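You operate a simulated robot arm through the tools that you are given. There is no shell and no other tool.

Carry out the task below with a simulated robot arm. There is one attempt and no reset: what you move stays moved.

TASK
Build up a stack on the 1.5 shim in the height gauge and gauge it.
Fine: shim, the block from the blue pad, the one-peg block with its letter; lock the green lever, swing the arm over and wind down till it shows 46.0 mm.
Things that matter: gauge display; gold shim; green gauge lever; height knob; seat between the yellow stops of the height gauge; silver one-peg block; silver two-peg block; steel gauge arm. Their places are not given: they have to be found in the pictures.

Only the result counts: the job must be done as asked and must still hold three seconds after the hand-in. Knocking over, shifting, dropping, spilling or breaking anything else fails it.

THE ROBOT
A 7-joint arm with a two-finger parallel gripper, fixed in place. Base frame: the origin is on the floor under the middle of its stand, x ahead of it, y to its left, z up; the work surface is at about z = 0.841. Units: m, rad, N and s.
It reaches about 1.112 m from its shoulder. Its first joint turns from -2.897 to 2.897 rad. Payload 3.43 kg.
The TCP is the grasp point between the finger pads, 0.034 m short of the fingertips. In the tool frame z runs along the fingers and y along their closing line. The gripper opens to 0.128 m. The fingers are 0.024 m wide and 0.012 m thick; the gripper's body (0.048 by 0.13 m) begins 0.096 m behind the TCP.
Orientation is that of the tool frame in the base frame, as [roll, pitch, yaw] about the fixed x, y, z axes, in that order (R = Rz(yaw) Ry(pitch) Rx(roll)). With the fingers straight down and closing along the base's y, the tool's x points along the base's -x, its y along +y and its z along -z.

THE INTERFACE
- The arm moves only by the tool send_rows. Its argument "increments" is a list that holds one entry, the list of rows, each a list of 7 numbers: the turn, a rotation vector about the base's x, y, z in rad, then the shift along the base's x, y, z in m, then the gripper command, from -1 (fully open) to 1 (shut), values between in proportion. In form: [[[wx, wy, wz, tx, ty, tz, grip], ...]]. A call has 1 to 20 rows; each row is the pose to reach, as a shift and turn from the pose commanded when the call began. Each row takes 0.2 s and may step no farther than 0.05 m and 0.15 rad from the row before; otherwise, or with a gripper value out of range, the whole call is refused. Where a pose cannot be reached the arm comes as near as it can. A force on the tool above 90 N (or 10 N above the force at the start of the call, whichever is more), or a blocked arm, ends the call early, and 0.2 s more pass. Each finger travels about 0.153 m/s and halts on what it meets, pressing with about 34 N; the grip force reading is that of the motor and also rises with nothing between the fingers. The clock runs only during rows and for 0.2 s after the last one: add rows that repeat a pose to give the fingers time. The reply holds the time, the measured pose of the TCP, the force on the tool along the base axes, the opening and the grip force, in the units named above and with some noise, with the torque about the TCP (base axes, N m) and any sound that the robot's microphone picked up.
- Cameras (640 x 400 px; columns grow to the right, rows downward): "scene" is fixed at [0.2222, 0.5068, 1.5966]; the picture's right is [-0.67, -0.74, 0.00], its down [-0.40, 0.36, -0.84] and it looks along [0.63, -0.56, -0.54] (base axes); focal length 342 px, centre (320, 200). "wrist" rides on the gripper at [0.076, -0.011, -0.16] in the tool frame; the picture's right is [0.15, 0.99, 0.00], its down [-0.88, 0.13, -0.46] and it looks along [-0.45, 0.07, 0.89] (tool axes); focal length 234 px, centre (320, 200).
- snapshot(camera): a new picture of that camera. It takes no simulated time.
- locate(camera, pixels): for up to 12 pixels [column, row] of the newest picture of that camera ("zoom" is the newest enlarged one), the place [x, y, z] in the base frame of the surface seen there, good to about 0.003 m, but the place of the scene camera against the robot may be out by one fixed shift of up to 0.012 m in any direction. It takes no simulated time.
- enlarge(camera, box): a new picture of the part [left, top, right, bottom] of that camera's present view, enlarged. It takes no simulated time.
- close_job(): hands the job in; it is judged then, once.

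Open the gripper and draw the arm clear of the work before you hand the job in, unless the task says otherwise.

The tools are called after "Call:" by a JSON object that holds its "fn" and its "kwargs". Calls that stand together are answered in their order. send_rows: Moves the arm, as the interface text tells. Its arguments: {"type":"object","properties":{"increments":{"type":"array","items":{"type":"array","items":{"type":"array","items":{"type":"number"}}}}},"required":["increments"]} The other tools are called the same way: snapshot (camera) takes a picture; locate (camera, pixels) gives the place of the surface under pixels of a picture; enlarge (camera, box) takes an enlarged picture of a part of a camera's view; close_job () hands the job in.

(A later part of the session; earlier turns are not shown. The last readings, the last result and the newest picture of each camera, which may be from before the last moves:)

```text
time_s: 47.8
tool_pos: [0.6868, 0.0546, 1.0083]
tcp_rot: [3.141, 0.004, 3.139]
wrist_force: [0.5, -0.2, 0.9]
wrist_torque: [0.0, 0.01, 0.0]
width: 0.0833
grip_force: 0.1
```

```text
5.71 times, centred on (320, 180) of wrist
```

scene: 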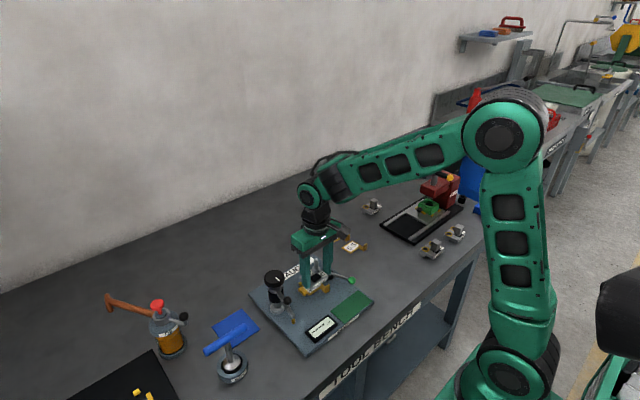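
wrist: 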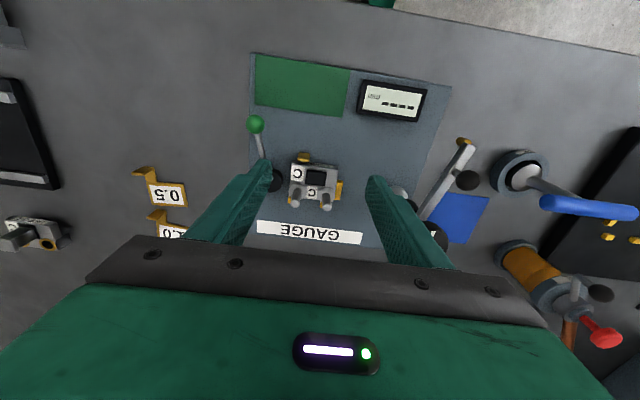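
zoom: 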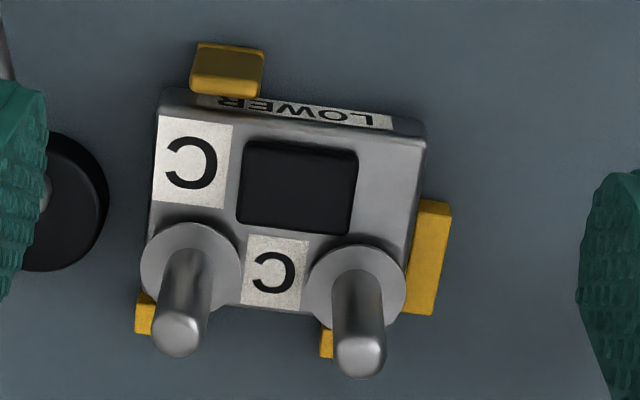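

Block is level now (top ≈0.874 all around), spanning x≈0.713–0.762, y≈0.022–0.085, about 5 mm short of the cubes. I'll close the fingers and lower them in front of its near face (beside the tab) to nudge it gently up to the stops.

Call:
{"fn": "send_rows", "kwargs": {"increments": [[[0, 0, 0, 0.002, 0.005, 0, 0.5], [0, 0, 0, 0.004, 0.0094, 0, 1.0], [0, 0, 0, 0.004, 0.0094, -0.04, 1.0], [0, 0, 0, 0.004, 0.0094, -0.08, 1.0], [0, 0, 0, 0.004, 0.0094, -0.105, 1.0], [0, 0, 0, 0.004, 0.0094, -0.112, 1.0], [0, 0, 0, 0.004, 0.0094, -0.112, 1.0]]]}}

Call:
{"fn": "snapshot", "kwargs": {"camera": "wrist"}}

Call:
{"fn": "enlarge", "kwargs": {"camera": "scene", "box": [290, 255, 350, 303]}}

Call:
{"fn": "enlarge", "kwargs": {"camera": "wrist", "box": [260, 130, 390, 230]}}

```text
time_s: 49.4
tool_pos: [0.6906, 0.0622, 0.8971]
tcp_rot: [3.141, 0.005, 3.14]
wrist_force: [-0.3, -0.2, -0.1]
wrist_torque: [0.0, -0.04, 0.0]
width: 0.0
grip_force: 32.9
```

```text
taken
```

wrist: 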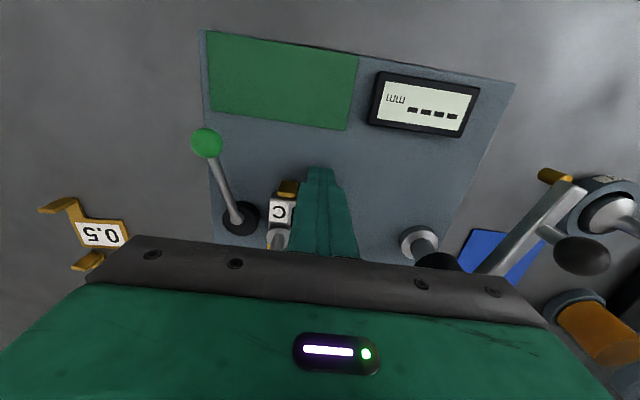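

```text
8.33 times, centred on (320, 279) of scene
```

zoom: 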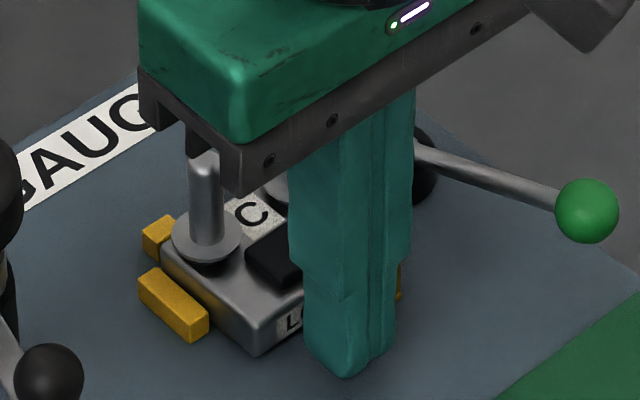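

```text
4.00 times, centred on (325, 180) of wrist
```

zoom: 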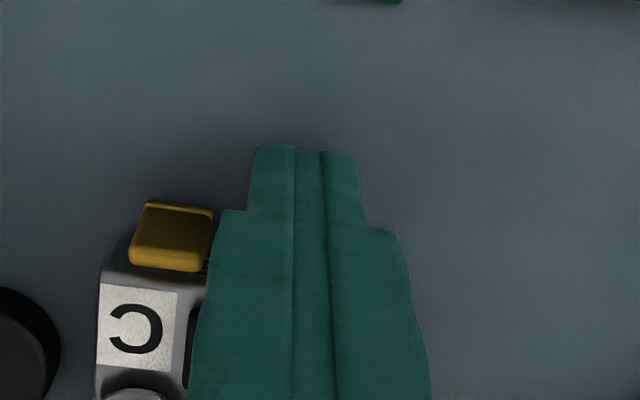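

Fingers are in front of the block with ~10 mm to go. I push +x slowly and watch the force.

Call:
{"fn": "send_rows", "kwargs": {"increments": [[[0, 0, 0, 0.004, 0, 0, 1.0], [0, 0, 0, 0.007, 0, 0, 1.0], [0, 0, 0, 0.009, 0, 0, 1.0], [0, 0, 0, 0.0105, 0, 0, 1.0], [0, 0, 0, 0.012, 0, 0, 1.0], [0, 0, 0, 0.0135, 0, 0, 1.0], [0, 0, 0, 0.0135, 0, 0, 1.0]]]}}

Call:
{"fn": "enlarge", "kwargs": {"camera": "scene", "box": [290, 255, 350, 303]}}

```text
time_s: 51.0
tool_pos: [0.7033, 0.0622, 0.8979]
tcp_rot: [-3.141, 0.001, 3.139]
wrist_force: [-1.0, -0.7, 0.5]
wrist_torque: [0.01, 0.04, 0.02]
width: 0.0
grip_force: 32.9
```

```text
8.33 times, centred on (320, 279) of scene
```

zoom: 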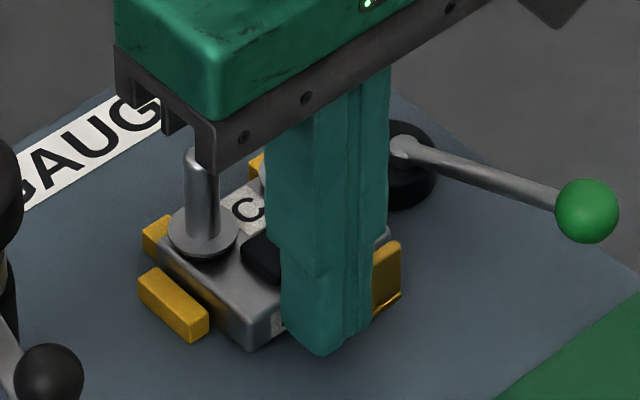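

The block moved ~3–4 mm with little force. I continue in 1 mm steps until the force rises.

Call:
{"fn": "send_rows", "kwargs": {"increments": [[[0, 0, 0, 0.001, 0, 0, 1.0], [0, 0, 0, 0.002, 0, 0, 1.0], [0, 0, 0, 0.002, 0, 0, 1.0]]]}}

Call:
{"fn": "enlarge", "kwargs": {"camera": "scene", "box": [290, 255, 350, 303]}}

```text
time_s: 51.8
tool_pos: [0.7053, 0.0622, 0.8974]
tcp_rot: [3.142, 0.002, 3.141]
wrist_force: [-0.5, -0.2, 0.5]
wrist_torque: [0.02, 0.03, -0.01]
width: 0.0
grip_force: 32.9
```

```text
8.33 times, centred on (320, 279) of scene
```

zoom: 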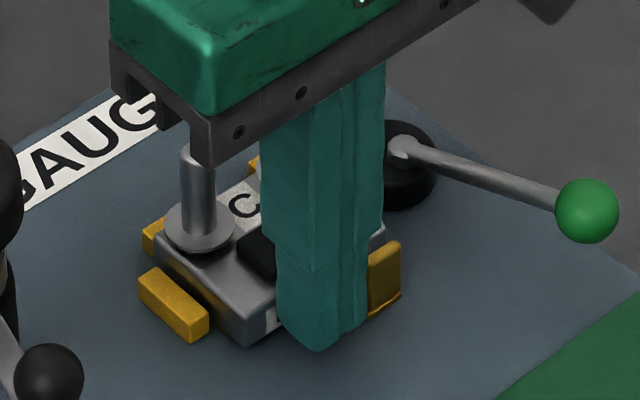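

Finger front now at x≈0.717, so the block's far face should be near 0.767. One more careful step.

Call:
{"fn": "send_rows", "kwargs": {"increments": [[[0, 0, 0, 0.0007, 0, 0, 1.0], [0, 0, 0, 0.0014, 0, 0, 1.0], [0, 0, 0, 0.0014, 0, 0, 1.0]]]}}

Call:
{"fn": "enlarge", "kwargs": {"camera": "scene", "box": [290, 262, 330, 294]}}

```text
time_s: 52.6
tool_pos: [0.706, 0.0624, 0.8985]
tcp_rot: [3.141, 0.002, 3.138]
wrist_force: [-5.2, -1.0, 1.3]
wrist_torque: [0.0, 0.12, -0.01]
width: 0.0
grip_force: 32.8
```

```text
12.50 times, centred on (310, 278) of scene
```

zoom: 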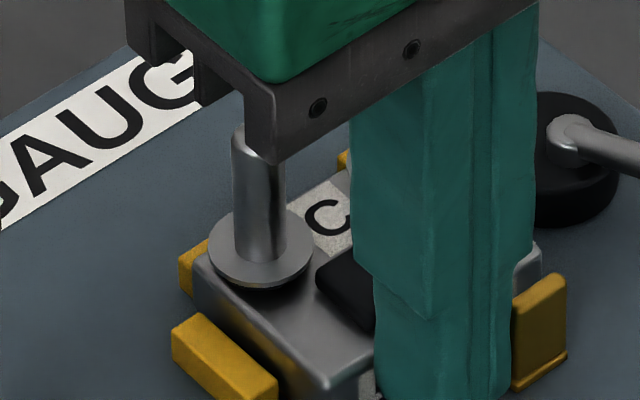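

Force rose to 5 N: the block is against the cubes. I back off and lift, then inspect.

Call:
{"fn": "send_rows", "kwargs": {"increments": [[[0, 0, 0, -0.003, 0, 0, 1.0], [0, 0, 0, -0.01, 0, 0.0, 1.0], [0, 0, 0, -0.012, 0, 0.03, 1.0], [0, 0, 0, -0.012, 0, 0.07, 1.0], [0, 0, 0, -0.015, 0, 0.11, 1.0], [0, 0, 0, -0.015, 0, 0.13, -0.3], [0, 0, 0, -0.015, 0, 0.13, -0.3], [0, 0, 0, -0.015, 0, 0.13, -0.3]]]}}

Call:
{"fn": "snapshot", "kwargs": {"camera": "wrist"}}

Call:
{"fn": "enlarge", "kwargs": {"camera": "scene", "box": [290, 262, 340, 302]}}

Call:
{"fn": "enlarge", "kwargs": {"camera": "wrist", "box": [265, 125, 365, 205]}}

Call:
{"fn": "locate", "kwargs": {"camera": "zoom", "pixels": [[320, 200]]}}

```text
time_s: 54.4
tool_pos: [0.6899, 0.0629, 1.03]
tcp_rot: [-3.141, 0.005, 3.14]
wrist_force: [0.4, 0.4, -0.1]
wrist_torque: [0.0, 0.0, 0.02]
width: 0.0833
grip_force: 0.0
```

```text
taken
```

wrist: 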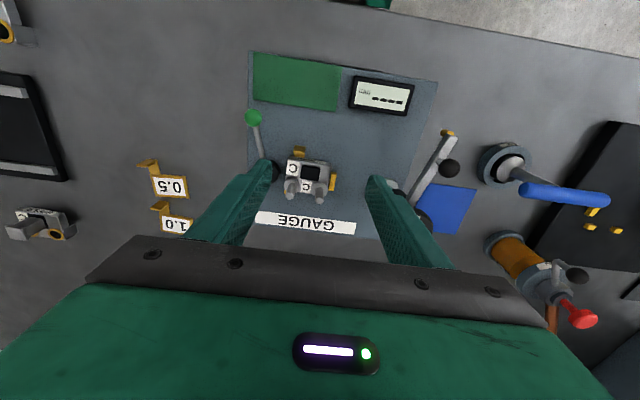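

```text
10.00 times, centred on (315, 282) of scene
```

zoom: 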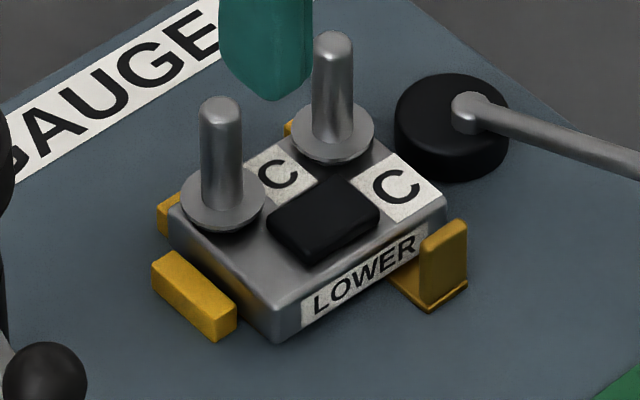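

```text
5.00 times, centred on (315, 165) of wrist
```

zoom: 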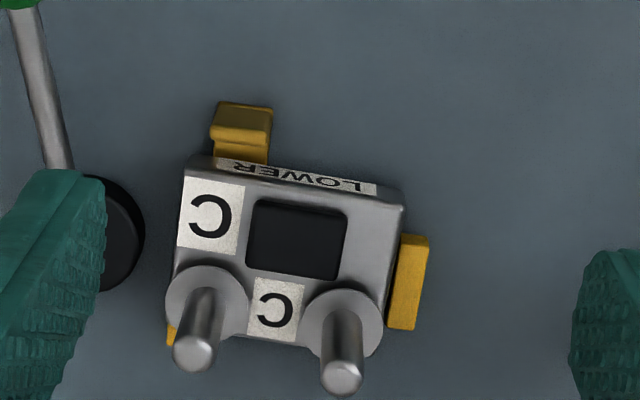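

```text
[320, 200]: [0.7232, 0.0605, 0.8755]
```

The block sits flat against the stops with a slight yaw (≈−0.03 rad). I locate the peg tips and collars to plan the upper block placement.

Call:
{"fn": "locate", "kwargs": {"camera": "zoom", "pixels": [[193, 352], [342, 376], [205, 285], [342, 305], [190, 175], [398, 208], [180, 260], [382, 290], [255, 332], [298, 338], [242, 115], [242, 148]]}}

```text
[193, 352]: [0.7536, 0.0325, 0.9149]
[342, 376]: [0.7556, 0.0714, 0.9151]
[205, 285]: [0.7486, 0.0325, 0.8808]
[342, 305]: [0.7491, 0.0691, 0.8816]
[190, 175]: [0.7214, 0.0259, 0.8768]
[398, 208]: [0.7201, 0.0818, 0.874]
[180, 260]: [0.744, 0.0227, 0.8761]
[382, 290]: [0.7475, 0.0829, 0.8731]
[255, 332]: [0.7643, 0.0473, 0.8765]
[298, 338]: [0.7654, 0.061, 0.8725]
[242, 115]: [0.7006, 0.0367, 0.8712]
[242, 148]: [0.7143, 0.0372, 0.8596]
```

Pegs stand at x≈0.755, y≈0.0325 and 0.0714. Heights add up: 1.5 + ~22 (lower) + ~22.5 (upper body) ≈ 46, so the gauge tip lands on the upper block's top. Now I move over upper C's square handle at (0.888,−0.374).

Call:
{"fn": "send_rows", "kwargs": {"increments": [[[0, 0, 0, 0.0, -0.02, 0.03, -0.4], [0, 0, 0, 0.015, -0.055, 0.04, -0.4], [0, 0, 0, 0.03, -0.09, 0.04, -0.4], [0, 0, 0, 0.045, -0.125, 0.04, -0.4], [0, 0, 0, 0.06, -0.16, 0.04, -0.4], [0, 0, 0, 0.075, -0.195, 0.04, -0.4], [0, 0, 0, 0.09, -0.23, 0.04, -0.4], [0, 0, 0, 0.105, -0.265, 0.04, -0.4], [0, 0, 0, 0.12, -0.3, 0.04, -0.4], [0, 0, 0, 0.14, -0.335, 0.04, -0.4], [0, 0, 0, 0.16, -0.37, 0.04, -0.4], [0, 0, 0, 0.18, -0.405, 0.03, -0.4], [0, 0, 0, 0.198, -0.437, 0.01, -0.4], [0, 0, 0, 0.198, -0.437, -0.02, -0.4], [0, 0, 0, 0.198, -0.437, -0.04, -0.4], [0, 0, 0, 0.198, -0.437, -0.04, -0.4], [0, 0, 0, 0.198, -0.437, -0.04, -0.4]]]}}

Call:
{"fn": "snapshot", "kwargs": {"camera": "wrist"}}

Call:
{"fn": "enlarge", "kwargs": {"camera": "wrist", "box": [260, 100, 380, 200]}}

```text
time_s: 58.0
tool_pos: [0.8897, -0.3749, 0.9873]
tcp_rot: [3.142, 0.001, -3.141]
wrist_force: [0.2, -0.1, -0.9]
wrist_torque: [-0.03, 0.0, -0.01]
width: 0.0895
grip_force: 0.0
```

```text
taken
```

wrist: 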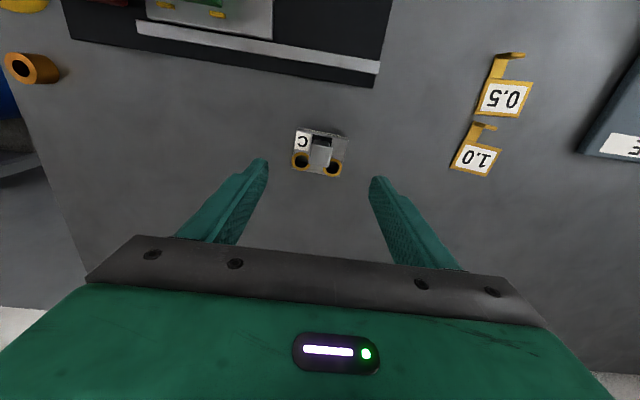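

```text
4.00 times, centred on (320, 150) of wrist
```

zoom: 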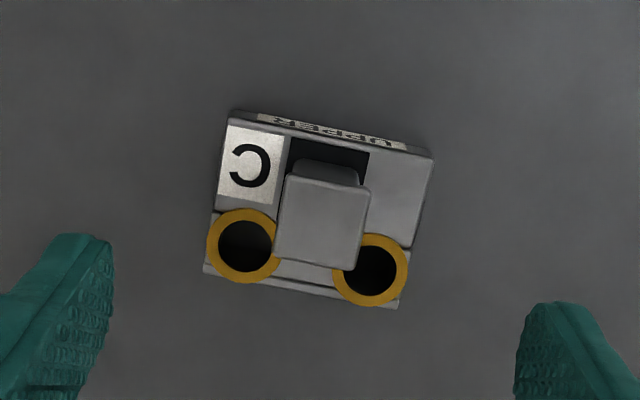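

Upper C appears yawed by ≈−0.055 rad. I locate the cap, rings and corners.

Call:
{"fn": "locate", "kwargs": {"camera": "zoom", "pixels": [[290, 185], [366, 197], [279, 250], [352, 264], [320, 225], [216, 240], [398, 265], [240, 212], [368, 235], [240, 280], [368, 302], [400, 190]]}}

Call:
{"fn": "enlarge", "kwargs": {"camera": "scene", "box": [350, 180, 400, 220]}}

```text
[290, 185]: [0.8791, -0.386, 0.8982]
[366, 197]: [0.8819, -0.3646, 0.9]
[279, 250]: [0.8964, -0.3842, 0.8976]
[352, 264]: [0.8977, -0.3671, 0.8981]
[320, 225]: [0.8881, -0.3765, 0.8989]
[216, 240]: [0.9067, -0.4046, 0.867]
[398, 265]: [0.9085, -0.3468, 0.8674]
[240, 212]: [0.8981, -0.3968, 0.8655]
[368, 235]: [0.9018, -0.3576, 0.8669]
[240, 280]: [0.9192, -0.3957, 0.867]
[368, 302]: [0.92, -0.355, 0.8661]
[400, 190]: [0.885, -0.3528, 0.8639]
```

```text
10.00 times, centred on (375, 200) of scene
```

zoom: 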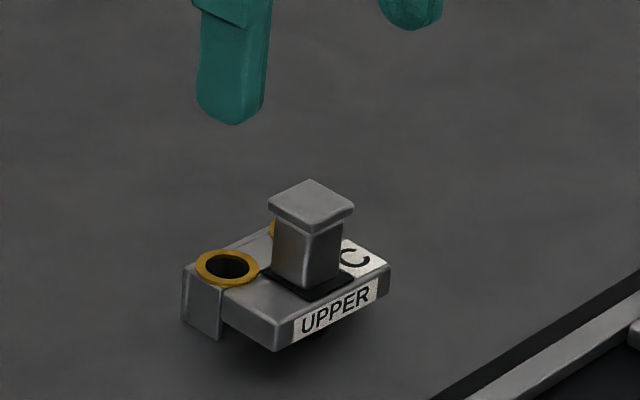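

Cap centre ≈(0.8885,−0.3755), holes' midpoint is 0.0215 further in x. I descend with yaw −0.055 around the cap and close.

Call:
{"fn": "send_rows", "kwargs": {"increments": [[[0, 0, -0.055, -0.003, -0.0005, -0.03, -0.4], [0, 0, -0.055, -0.003, -0.0005, -0.06, -0.2], [0, 0, -0.055, -0.003, -0.0005, -0.081, 0.2], [0, 0, -0.055, -0.003, -0.0005, -0.081, 0.3], [0, 0, -0.055, -0.003, -0.0005, -0.081, 0.3], [0, 0, -0.055, -0.003, -0.0005, -0.081, 1.0], [0, 0, -0.055, -0.003, -0.0005, -0.081, 1.0], [0, 0, -0.055, -0.003, -0.0005, -0.081, 1.0]]]}}

Call:
{"fn": "snapshot", "kwargs": {"camera": "wrist"}}

Call:
{"fn": "enlarge", "kwargs": {"camera": "wrist", "box": [260, 120, 380, 220]}}

Call:
{"fn": "enlarge", "kwargs": {"camera": "scene", "box": [350, 180, 400, 220]}}

```text
time_s: 59.8
tool_pos: [0.8866, -0.3757, 0.9073]
tcp_rot: [3.141, 0.004, 3.086]
wrist_force: [-0.3, -1.0, -0.3]
wrist_torque: [0.04, -0.1, -0.05]
width: 0.0237
grip_force: 33.7
```

```text
taken
```

wrist: 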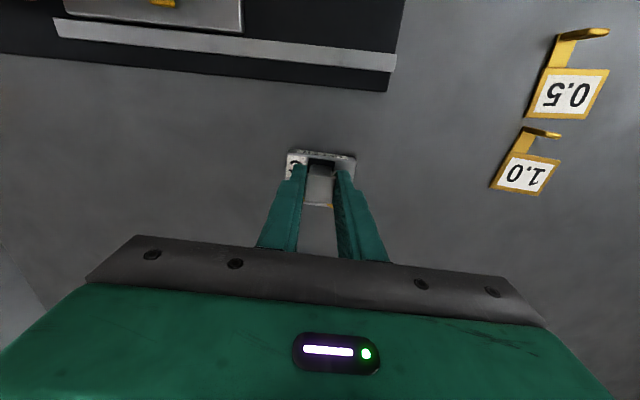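

```text
4.00 times, centred on (320, 170) of wrist
```

zoom: 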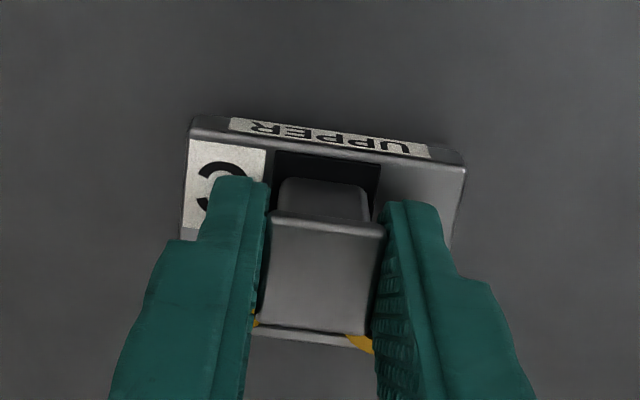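

```text
10.00 times, centred on (375, 200) of scene
```

zoom: 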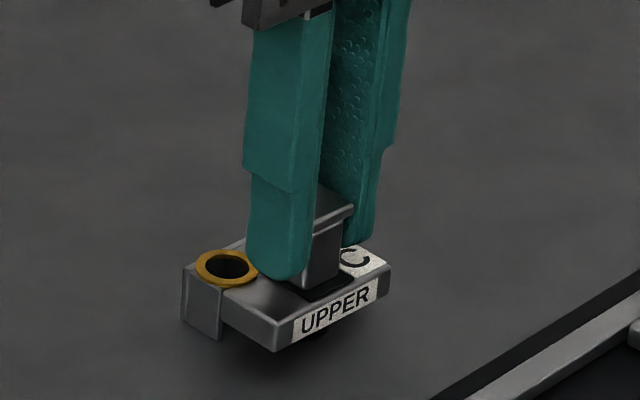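

Cap gripped (0.0237). I lift and turn to yaw ≈−0.03 (matching the lower block), then look.

Call:
{"fn": "send_rows", "kwargs": {"increments": [[[0, 0, 0, 0, 0, 0.006, 1.0], [0, 0, 0, 0, 0, 0.025, 1.0], [0, 0, 0.012, 0, 0, 0.06, 1.0], [0, 0, 0.025, 0, 0, 0.1, 1.0], [0, 0, 0.025, 0, 0, 0.13, 1.0], [0, 0, 0.025, 0, 0, 0.13, 1.0]]]}}

Call:
{"fn": "snapshot", "kwargs": {"camera": "wrist"}}

Call:
{"fn": "snapshot", "kwargs": {"camera": "scene"}}

Call:
{"fn": "enlarge", "kwargs": {"camera": "scene", "box": [350, 140, 400, 180]}}

Call:
{"fn": "enlarge", "kwargs": {"camera": "wrist", "box": [260, 120, 380, 220]}}

```text
time_s: 61.2
tool_pos: [0.8871, -0.3745, 1.0368]
tcp_rot: [3.141, 0.002, 3.11]
wrist_force: [0.2, -0.1, -4.3]
wrist_torque: [0.0, 0.03, 0.04]
width: 0.0234
grip_force: 33.8
```

```text
taken
```

wrist: 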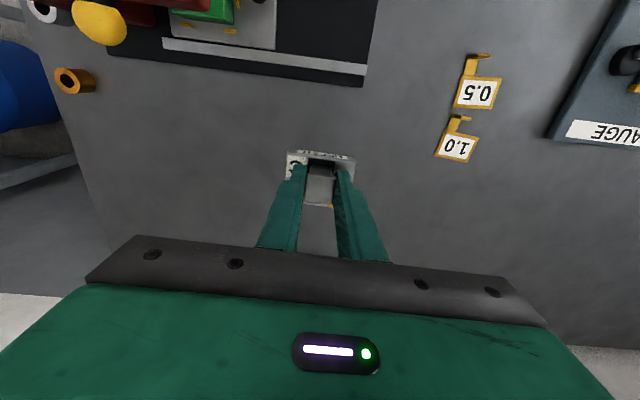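

```text
taken
```

scene: 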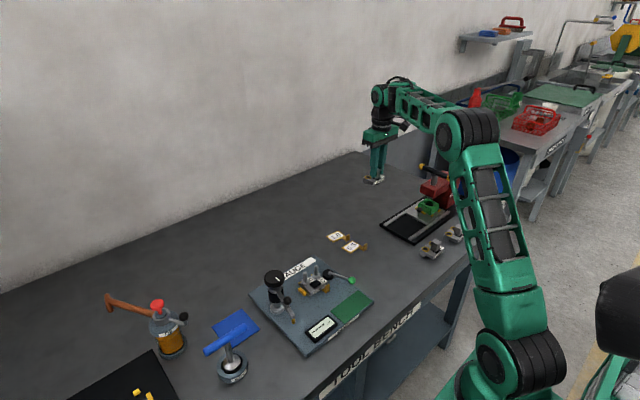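

```text
10.00 times, centred on (375, 160) of scene
```

zoom: 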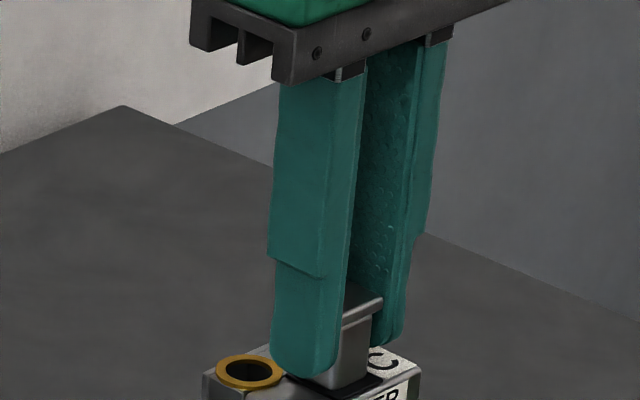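

```text
4.00 times, centred on (320, 170) of wrist
```

zoom: 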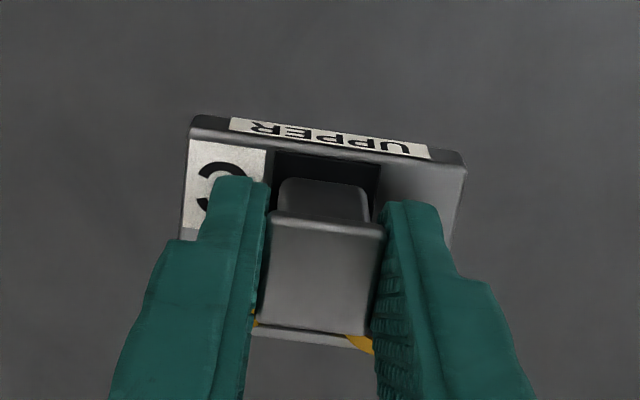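

Upper C is held level; its holes' midpoint is ≈0.0234 ahead of the TCP. I carry it over the lower block to TCP (0.731,0.0527), stopping above the pegs (tips ≈0.915).

Call:
{"fn": "send_rows", "kwargs": {"increments": [[[0, 0, 0, -0.012, 0.033, 0.005, 1.0], [0, 0, 0, -0.025, 0.068, 0.01, 1.0], [0, 0, 0, -0.038, 0.104, 0.01, 1.0], [0, 0, 0, -0.051, 0.14, 0.01, 1.0], [0, 0, 0, -0.064, 0.176, 0.01, 1.0], [0, 0, 0, -0.077, 0.212, 0.01, 1.0], [0, 0, 0, -0.09, 0.248, 0.01, 1.0], [0, 0, 0, -0.103, 0.284, 0.01, 1.0], [0, 0, 0, -0.117, 0.32, 0.01, 1.0], [0, 0, 0, -0.131, 0.356, 0.01, 1.0], [0, 0, 0, -0.144, 0.392, 0.0, 1.0], [0, 0, 0, -0.152, 0.415, -0.01, 1.0], [0, 0, 0, -0.1559, 0.4272, -0.02, 1.0], [0, 0, 0, -0.1559, 0.4272, -0.035, 1.0], [0, 0, 0, -0.1559, 0.4272, -0.035, 1.0], [0, 0, 0, -0.1559, 0.4272, -0.035, 1.0]]]}}

Call:
{"fn": "snapshot", "kwargs": {"camera": "wrist"}}

Call:
{"fn": "snapshot", "kwargs": {"camera": "scene"}}

Call:
{"fn": "enlarge", "kwargs": {"camera": "scene", "box": [280, 240, 340, 295]}}

Call:
{"fn": "enlarge", "kwargs": {"camera": "wrist", "box": [250, 120, 390, 230]}}

```text
time_s: 64.6
tool_pos: [0.7315, 0.0552, 1.0006]
tcp_rot: [-3.14, 0.001, 3.11]
wrist_force: [-0.5, 0.0, -2.9]
wrist_torque: [0.03, 0.07, 0.01]
width: 0.0237
grip_force: 34.2
```

```text
taken
```

wrist: 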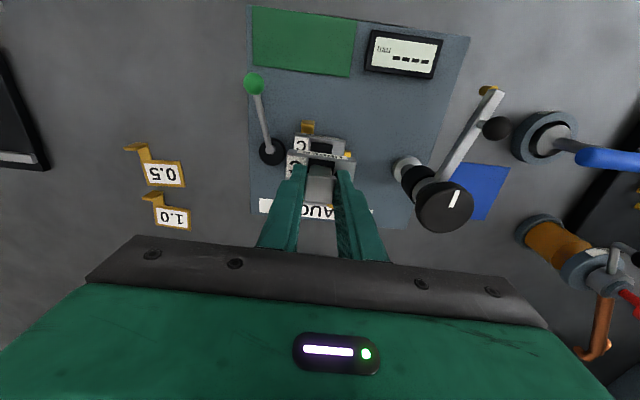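

```text
taken
```

scene: 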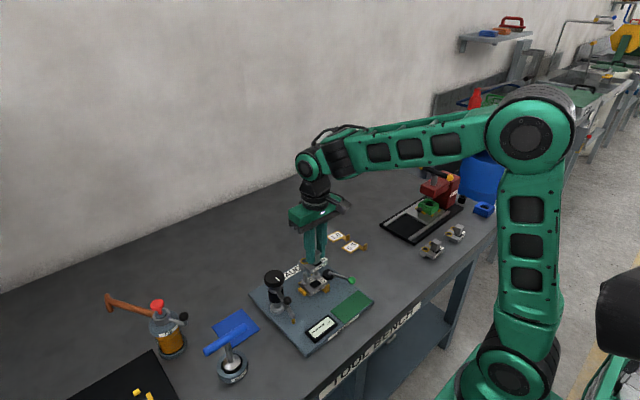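

```text
7.27 times, centred on (310, 268) of scene
```

zoom: 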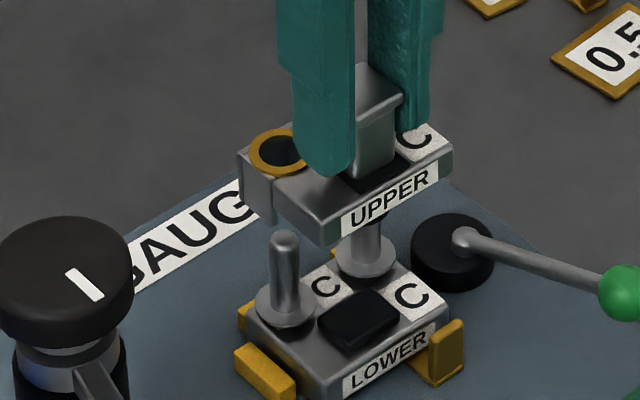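

```text
3.64 times, centred on (320, 175) of wrist
```

zoom: 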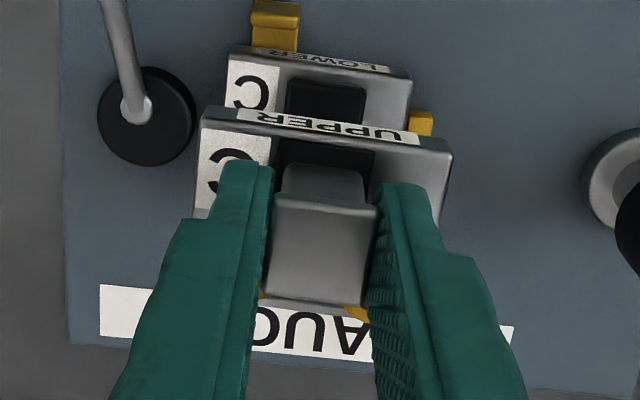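

Upper hovers over the lower. I locate matching edges of both blocks in the same picture to compute the alignment correction.

Call:
{"fn": "locate", "kwargs": {"camera": "zoom", "pixels": [[235, 58], [405, 80], [228, 80], [408, 105], [208, 120], [443, 150], [205, 150], [445, 175], [320, 62], [320, 120], [335, 105], [330, 250]]}}

Call:
{"fn": "enlarge", "kwargs": {"camera": "scene", "box": [295, 255, 330, 283]}}

Call:
{"fn": "locate", "kwargs": {"camera": "zoom", "pixels": [[175, 215], [170, 200], [320, 60], [290, 100], [80, 60], [420, 50], [240, 330], [100, 300], [330, 240], [270, 165]]}}

```text
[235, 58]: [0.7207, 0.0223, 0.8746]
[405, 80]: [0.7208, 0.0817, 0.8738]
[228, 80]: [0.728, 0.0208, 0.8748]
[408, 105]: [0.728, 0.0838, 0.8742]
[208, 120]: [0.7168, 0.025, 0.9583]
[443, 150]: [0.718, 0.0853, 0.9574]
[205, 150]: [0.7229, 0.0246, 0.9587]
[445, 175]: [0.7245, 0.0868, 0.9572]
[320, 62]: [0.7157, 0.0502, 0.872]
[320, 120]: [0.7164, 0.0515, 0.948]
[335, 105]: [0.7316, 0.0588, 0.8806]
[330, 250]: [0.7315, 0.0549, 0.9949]
```

```text
14.29 times, centred on (312, 269) of scene
```

zoom: 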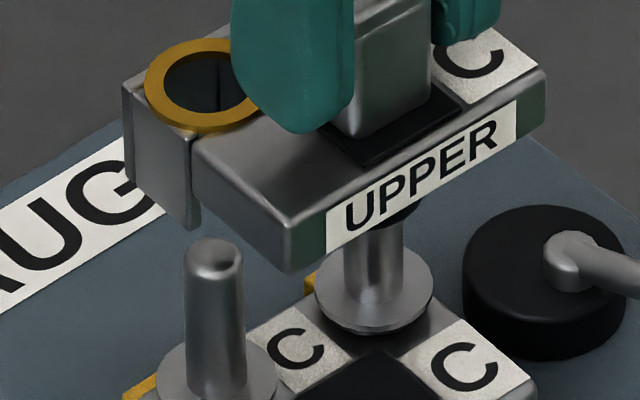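

```text
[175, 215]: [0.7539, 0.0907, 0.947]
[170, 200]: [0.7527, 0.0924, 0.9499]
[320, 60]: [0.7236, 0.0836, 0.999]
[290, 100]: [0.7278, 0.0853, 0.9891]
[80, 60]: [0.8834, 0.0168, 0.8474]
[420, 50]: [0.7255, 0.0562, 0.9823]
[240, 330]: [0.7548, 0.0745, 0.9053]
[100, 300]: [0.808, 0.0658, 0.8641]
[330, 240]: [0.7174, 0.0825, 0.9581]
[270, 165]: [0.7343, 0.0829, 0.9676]
```

Comparing edges: upper is ~3 mm too far −x and ~3.4 mm too far +y relative to the lower. I correct and lower to just above the peg tips, then check.

Call:
{"fn": "send_rows", "kwargs": {"increments": [[[0, 0, 0, 0.003, -0.0032, 0, 1.0], [0, 0, 0, 0.003, -0.0032, -0.008, 1.0], [0, 0, 0, 0.003, -0.0032, -0.015, 1.0], [0, 0, 0, 0.003, -0.0032, -0.015, 1.0]]]}}

Call:
{"fn": "enlarge", "kwargs": {"camera": "scene", "box": [290, 255, 335, 291]}}

Call:
{"fn": "enlarge", "kwargs": {"camera": "wrist", "box": [260, 120, 380, 210]}}

Call:
{"fn": "locate", "kwargs": {"camera": "zoom", "pixels": [[224, 88], [420, 118], [218, 110], [425, 140], [180, 170], [462, 205], [178, 200], [465, 230], [318, 75], [318, 145]]}}

```text
time_s: 65.6
tool_pos: [0.7353, 0.0504, 0.9876]
tcp_rot: [3.142, 0.002, 3.11]
wrist_force: [-0.4, -0.2, -3.2]
wrist_torque: [-0.01, 0.05, -0.02]
width: 0.0234
grip_force: 34.1
```

```text
11.11 times, centred on (312, 273) of scene
```

zoom: 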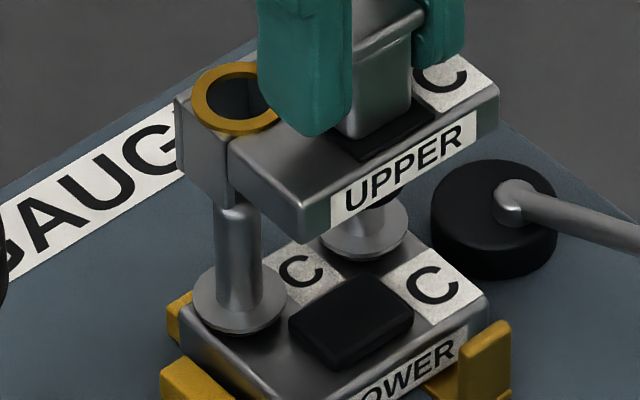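

```text
4.44 times, centred on (320, 165) of wrist
```

zoom: 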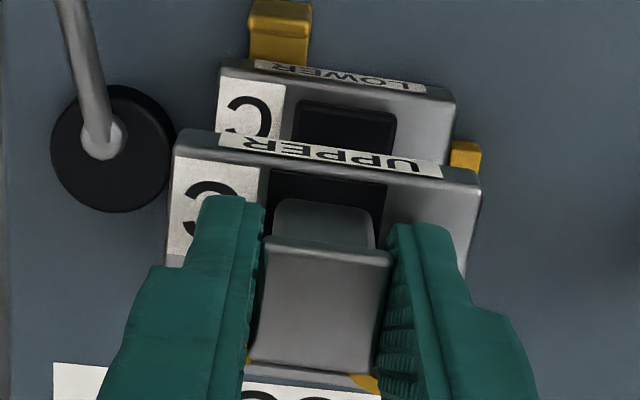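

```text
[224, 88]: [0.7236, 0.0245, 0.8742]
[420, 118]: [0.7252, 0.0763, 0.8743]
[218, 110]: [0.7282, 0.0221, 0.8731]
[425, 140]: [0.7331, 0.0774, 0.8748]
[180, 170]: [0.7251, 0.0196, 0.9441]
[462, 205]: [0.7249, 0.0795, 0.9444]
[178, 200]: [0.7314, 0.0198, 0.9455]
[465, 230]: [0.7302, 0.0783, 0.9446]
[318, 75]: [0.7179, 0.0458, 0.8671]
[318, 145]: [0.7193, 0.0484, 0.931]
```

Upper label face x≈0.719 vs lower ≈0.718 — good in x. I check the side edges more exactly for y.

Call:
{"fn": "locate", "kwargs": {"camera": "zoom", "pixels": [[221, 90], [452, 112], [219, 120], [449, 130], [174, 175], [476, 200], [170, 215], [472, 230], [240, 80], [440, 105], [200, 148], [460, 182]]}}

```text
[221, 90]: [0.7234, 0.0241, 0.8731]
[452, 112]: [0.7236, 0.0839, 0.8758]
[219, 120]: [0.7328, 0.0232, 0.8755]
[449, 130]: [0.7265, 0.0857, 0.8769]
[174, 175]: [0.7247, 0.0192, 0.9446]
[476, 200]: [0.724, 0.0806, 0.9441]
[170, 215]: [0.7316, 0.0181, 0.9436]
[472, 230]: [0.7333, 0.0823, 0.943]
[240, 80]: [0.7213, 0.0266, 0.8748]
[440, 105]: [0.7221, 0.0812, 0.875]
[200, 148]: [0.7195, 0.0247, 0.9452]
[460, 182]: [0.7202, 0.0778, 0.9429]
```

Lower's y centre ≈0.0535 vs upper ≈0.0505; the scene view agrees the hole is ~2 mm off. I shift +2.4 mm y and descend so the pegs enter.

Call:
{"fn": "send_rows", "kwargs": {"increments": [[[0, 0, 0, 0, 0.0024, 0, 1.0], [0, 0, 0, 0, 0.0024, 0, 1.0], [0, 0, 0, 0, 0.0024, -0.006, 1.0], [0, 0, 0, 0, 0.0024, -0.011, 1.0], [0, 0, 0, 0, 0.0024, -0.011, 1.0]]]}}

Call:
{"fn": "enlarge", "kwargs": {"camera": "scene", "box": [290, 255, 335, 291]}}

Call:
{"fn": "enlarge", "kwargs": {"camera": "wrist", "box": [260, 120, 380, 210]}}

```text
time_s: 66.8
tool_pos: [0.7343, 0.0522, 0.9758]
tcp_rot: [3.141, 0.003, 3.11]
wrist_force: [0.2, -0.1, -3.4]
wrist_torque: [-0.01, 0.02, 0.01]
width: 0.0238
grip_force: 34.4
```

```text
11.11 times, centred on (312, 273) of scene
```

zoom: 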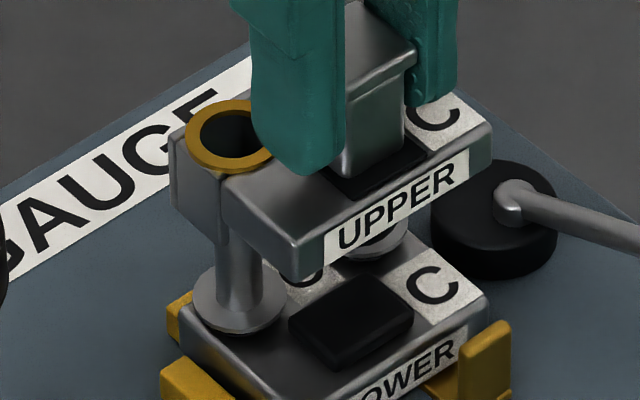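

```text
4.44 times, centred on (320, 165) of wrist
```

zoom: 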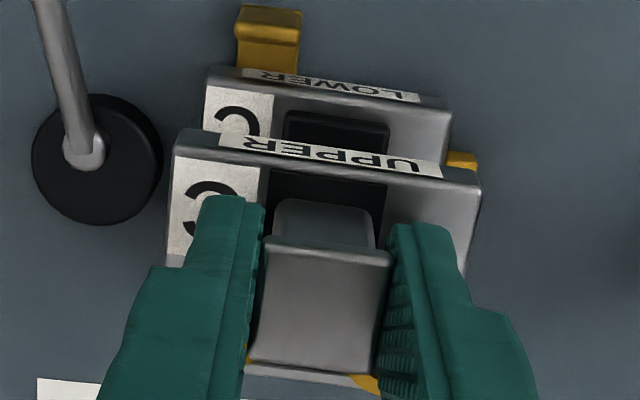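

No contact force, ring centre (230,135) lines up with the peg axis. I continue lowering in small steps.

Call:
{"fn": "send_rows", "kwargs": {"increments": [[[0, 0, 0, 0, -0.0005, -0.004, 1.0], [0, 0, 0, 0, -0.0007, -0.008, 1.0], [0, 0, 0, 0, -0.0007, -0.012, 1.0], [0, 0, 0, 0, -0.0007, -0.015, 1.0], [0, 0, 0, 0, -0.0007, -0.015, 1.0]]]}}

Call:
{"fn": "enlarge", "kwargs": {"camera": "scene", "box": [290, 260, 335, 296]}}

Call:
{"fn": "enlarge", "kwargs": {"camera": "wrist", "box": [260, 120, 380, 210]}}

```text
time_s: 68.0
tool_pos: [0.7345, 0.0495, 0.9608]
tcp_rot: [-3.141, 0.001, 3.111]
wrist_force: [0.1, -0.5, -2.6]
wrist_torque: [0.02, 0.04, 0.02]
width: 0.0236
grip_force: 33.7
```

```text
11.11 times, centred on (312, 278) of scene
```

zoom: 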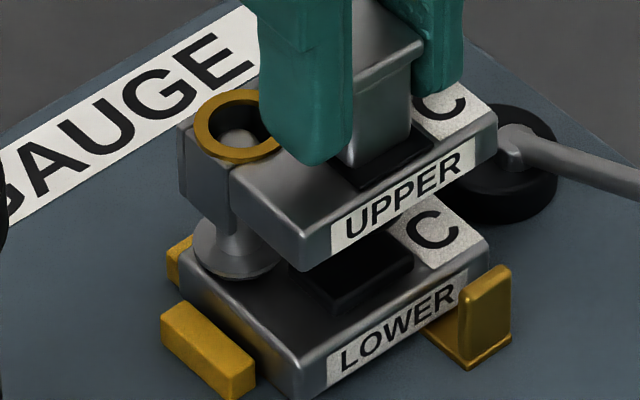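

```text
4.44 times, centred on (320, 165) of wrist
```

zoom: 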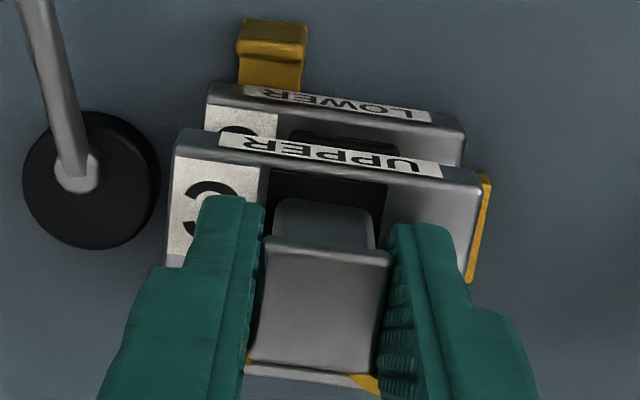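

The peg tip is visible inside the ring at (235,138): pegs are engaged. I keep lowering.

Call:
{"fn": "send_rows", "kwargs": {"increments": [[[0, 0, 0, 0, 0.0008, -0.004, 1.0], [0, 0, 0, 0, 0.0008, -0.008, 1.0], [0, 0, 0, 0, 0.0008, -0.011, 1.0], [0, 0, 0, 0, 0.0008, -0.013, 1.0], [0, 0, 0, 0, 0.0008, -0.0145, 1.0], [0, 0, 0, 0, 0.0008, -0.0145, 1.0]]]}}

Call:
{"fn": "enlarge", "kwargs": {"camera": "scene", "box": [290, 260, 335, 296]}}

Call:
{"fn": "enlarge", "kwargs": {"camera": "wrist", "box": [260, 120, 380, 210]}}

```text
time_s: 69.4
tool_pos: [0.7337, 0.0519, 0.9461]
tcp_rot: [3.14, 0.006, 3.11]
wrist_force: [-3.0, -0.7, 16.8]
wrist_torque: [-0.02, 0.27, 0.03]
width: 0.0236
grip_force: 33.6
```

```text
11.11 times, centred on (312, 278) of scene
```

zoom: 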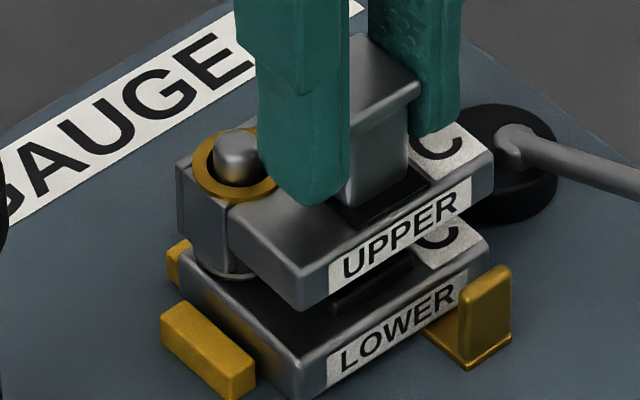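

```text
4.44 times, centred on (320, 165) of wrist
```

zoom: 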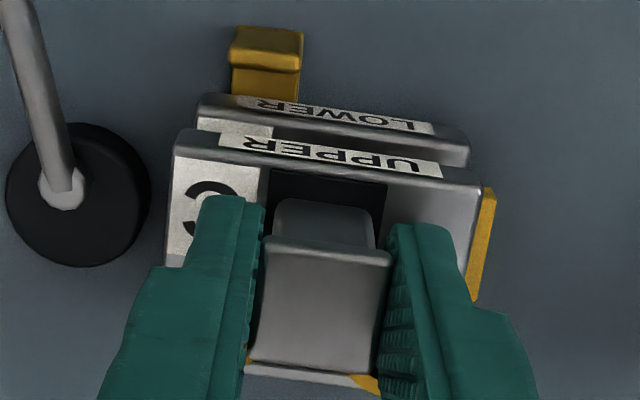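

Contact at 16.8 N: the upper is seated on the lower with pegs through the bushings. I relieve, open slightly and lift off.

Call:
{"fn": "send_rows", "kwargs": {"increments": [[[0, 0, 0, 0, 0, 0.001, 1.0], [0, 0, 0, 0, 0, 0.001, 1.0], [0, 0, 0, 0, 0, 0.001, 0.7], [0, 0, 0, 0, 0, 0.001, 0.5], [0, 0, 0, 0, 0, 0.001, 0.5], [0, 0, 0, 0, 0, 0.015, 0.5], [0, 0, 0, 0, 0, 0.04, 0.5], [0, 0, 0, 0, 0, 0.08, 0.5], [0, 0, 0.03, -0.02, 0, 0.11, 0.0], [0, 0, 0.03, -0.05, 0, 0.11, 0.0], [0, 0, 0.03, -0.05, 0, 0.11, 0.0]]]}}

Call:
{"fn": "snapshot", "kwargs": {"camera": "wrist"}}

Call:
{"fn": "enlarge", "kwargs": {"camera": "scene", "box": [285, 255, 345, 300]}}

Call:
{"fn": "enlarge", "kwargs": {"camera": "wrist", "box": [250, 110, 390, 220]}}

Call:
{"fn": "locate", "kwargs": {"camera": "zoom", "pixels": [[320, 200]]}}

```text
time_s: 71.8
tool_pos: [0.683, 0.0508, 1.0546]
tcp_rot: [3.141, 0.001, 3.14]
wrist_force: [1.0, -0.3, -0.2]
wrist_torque: [-0.05, -0.01, -0.01]
width: 0.0638
grip_force: 0.0
```

```text
taken
```

wrist: 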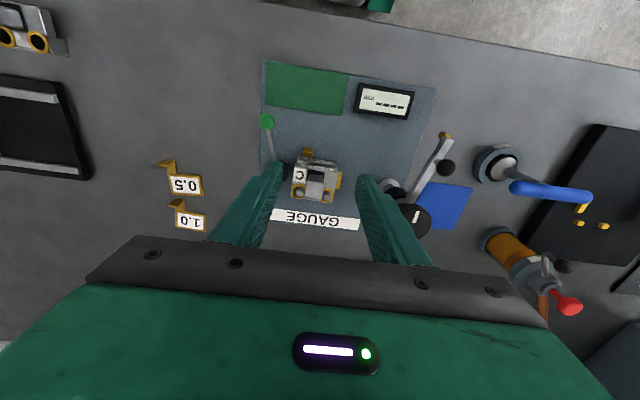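

```text
8.89 times, centred on (315, 278) of scene
```

zoom: 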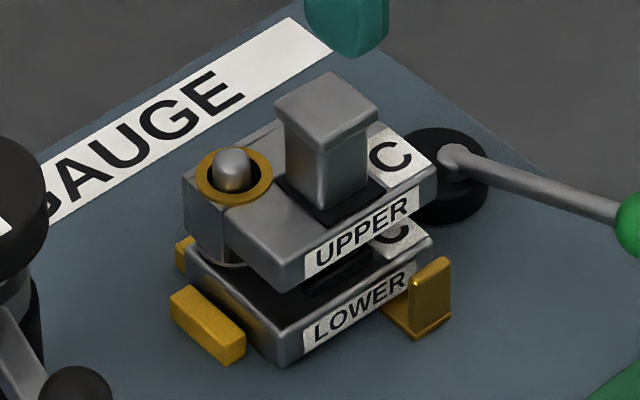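

```text
3.64 times, centred on (320, 165) of wrist
```

zoom: 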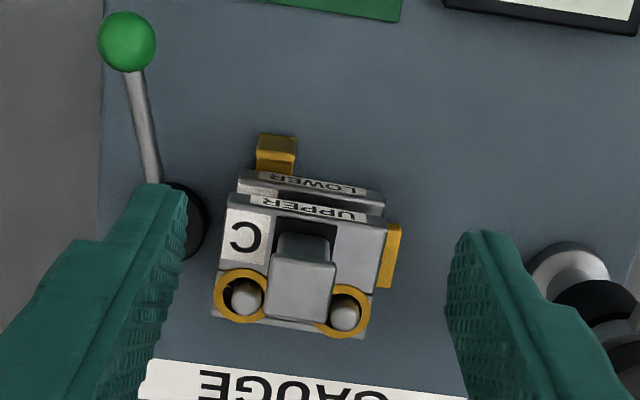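

```text
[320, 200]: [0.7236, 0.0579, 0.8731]
```

The stack shim + lower C + upper C is complete. Now the green lever: I look closer at its pivot and surroundings for hints of its locking direction.

Call:
{"fn": "enlarge", "kwargs": {"camera": "scene", "box": [315, 255, 375, 300]}}

Call:
{"fn": "enlarge", "kwargs": {"camera": "wrist", "box": [250, 100, 300, 200]}}

Call:
{"fn": "enlarge", "kwargs": {"camera": "scene", "box": [300, 285, 380, 345]}}

```text
8.89 times, centred on (345, 278) of scene
```

zoom: 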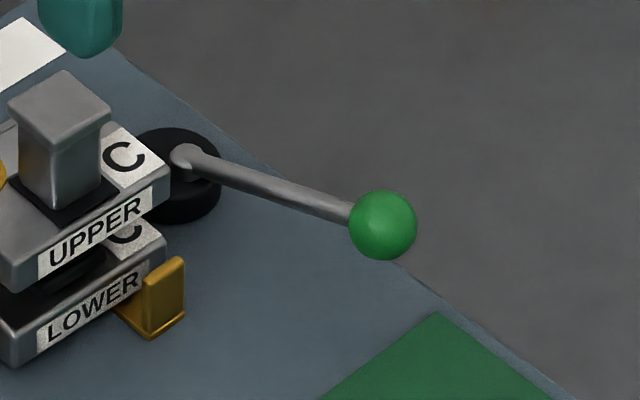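

```text
4.00 times, centred on (275, 150) of wrist
```

zoom: 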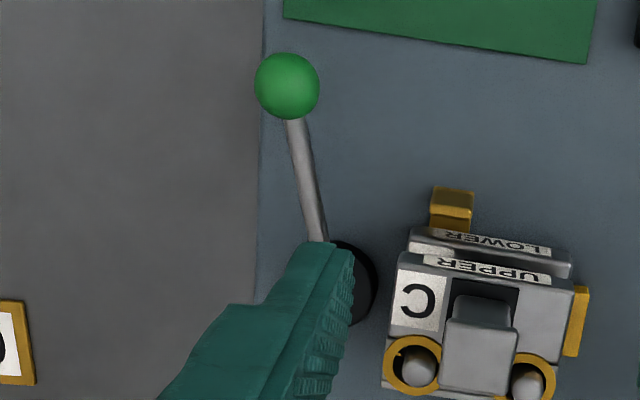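

```text
6.67 times, centred on (340, 315) of scene
```

zoom: 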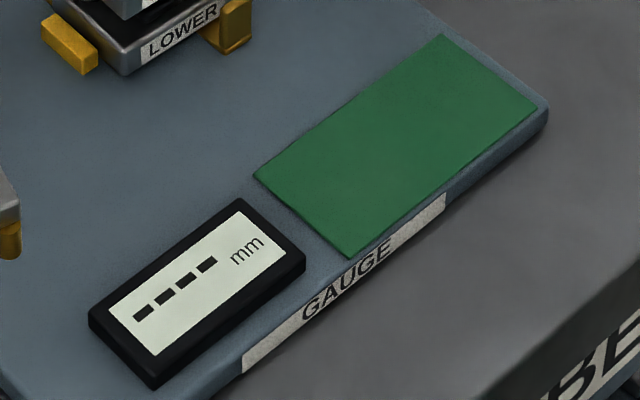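

No markings. I'll cage the ball loosely between the fingers (open ~32 mm around the ~20 mm ball at (0.665,−0.022)) and test gently which way it turns.

Call:
{"fn": "send_rows", "kwargs": {"increments": [[[0, 0, 0, -0.005, -0.03, 0, 0.4], [0, 0, 0, -0.012, -0.06, -0.02, 0.5], [0, 0, 0, -0.018, -0.073, -0.055, 0.5], [0, 0, 0, -0.018, -0.073, -0.1, 0.5], [0, 0, 0, -0.018, -0.073, -0.1, 0.5], [0, 0, 0, -0.018, -0.073, -0.1, 0.5]]]}}

Call:
{"fn": "snapshot", "kwargs": {"camera": "wrist"}}

Call:
{"fn": "enlarge", "kwargs": {"camera": "wrist", "box": [260, 110, 380, 210]}}

```text
time_s: 73.2
tool_pos: [0.6658, -0.022, 0.9557]
tcp_rot: [3.14, 0.003, 3.141]
wrist_force: [-0.7, 0.1, -0.2]
wrist_torque: [0.02, -0.01, 0.02]
width: 0.0315
grip_force: 0.0
```

```text
taken
```

wrist: 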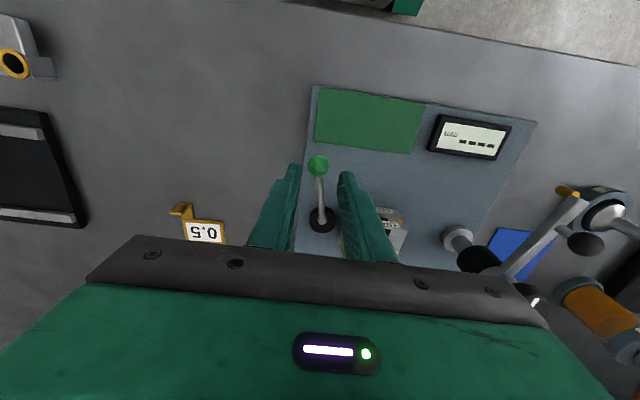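

```text
4.00 times, centred on (320, 160) of wrist
```

zoom: 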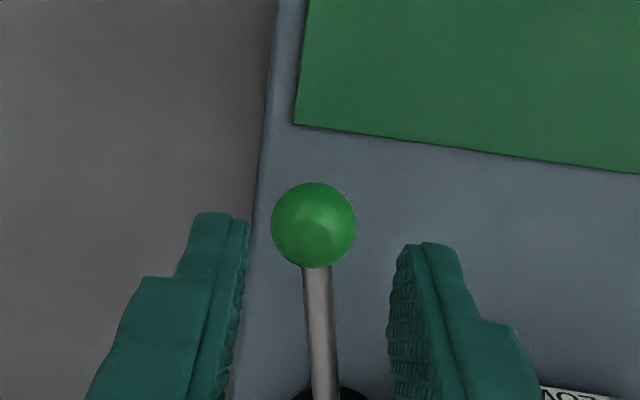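

The ball is centred between the fingers. I descend so the fingertips are beside the ball.

Call:
{"fn": "send_rows", "kwargs": {"increments": [[[0, 0, 0, 0.001, -0.001, -0.02, 0.5], [0, 0, 0, 0.001, -0.001, -0.035, 0.5], [0, 0, 0, 0.001, -0.001, -0.044, 0.5], [0, 0, 0, 0.001, -0.001, -0.044, 0.5]]]}}

Call:
{"fn": "enlarge", "kwargs": {"camera": "scene", "box": [315, 255, 375, 300]}}

Call:
{"fn": "enlarge", "kwargs": {"camera": "wrist", "box": [260, 110, 380, 210]}}

```text
time_s: 74.2
tool_pos: [0.6677, -0.0229, 0.9116]
tcp_rot: [-3.141, 0.002, 3.139]
wrist_force: [0.1, -0.2, -0.2]
wrist_torque: [0.01, 0.0, -0.01]
width: 0.0319
grip_force: 0.1
```

```text
8.89 times, centred on (345, 278) of scene
```

zoom: 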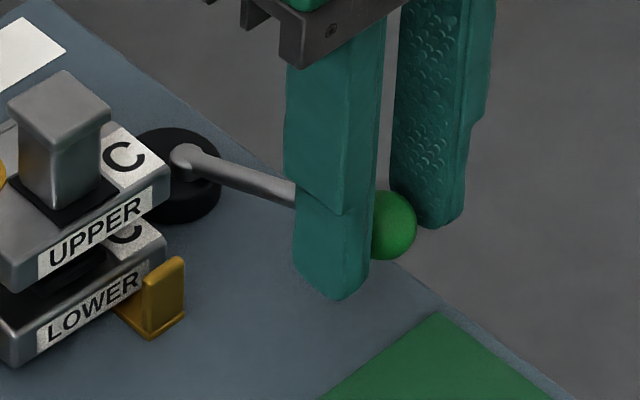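

```text
4.00 times, centred on (320, 160) of wrist
```

zoom: 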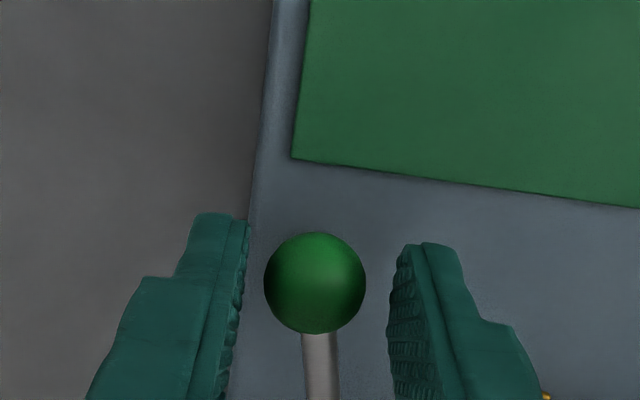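

Ball is caged. I test a small push toward −y first, watching the force.

Call:
{"fn": "send_rows", "kwargs": {"increments": [[[0, 0, 0, 0, -0.003, 0, 0.5], [0, 0, 0, 0, -0.006, 0, 0.5], [0, 0, 0, 0, -0.009, 0, 0.5], [0, 0, 0, 0, -0.009, 0, 0.5]]]}}

Call:
{"fn": "enlarge", "kwargs": {"camera": "wrist", "box": [260, 110, 380, 210]}}

```text
time_s: 75.2
tool_pos: [0.6671, -0.0329, 0.9099]
tcp_rot: [-3.14, 0.001, 3.14]
wrist_force: [0.1, 0.1, 0.4]
wrist_torque: [0.01, 0.01, -0.03]
width: 0.0326
grip_force: 0.1
```

```text
4.00 times, centred on (320, 160) of wrist
```

zoom: 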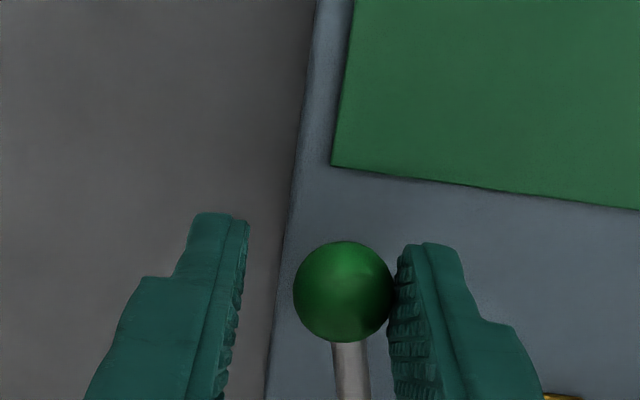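

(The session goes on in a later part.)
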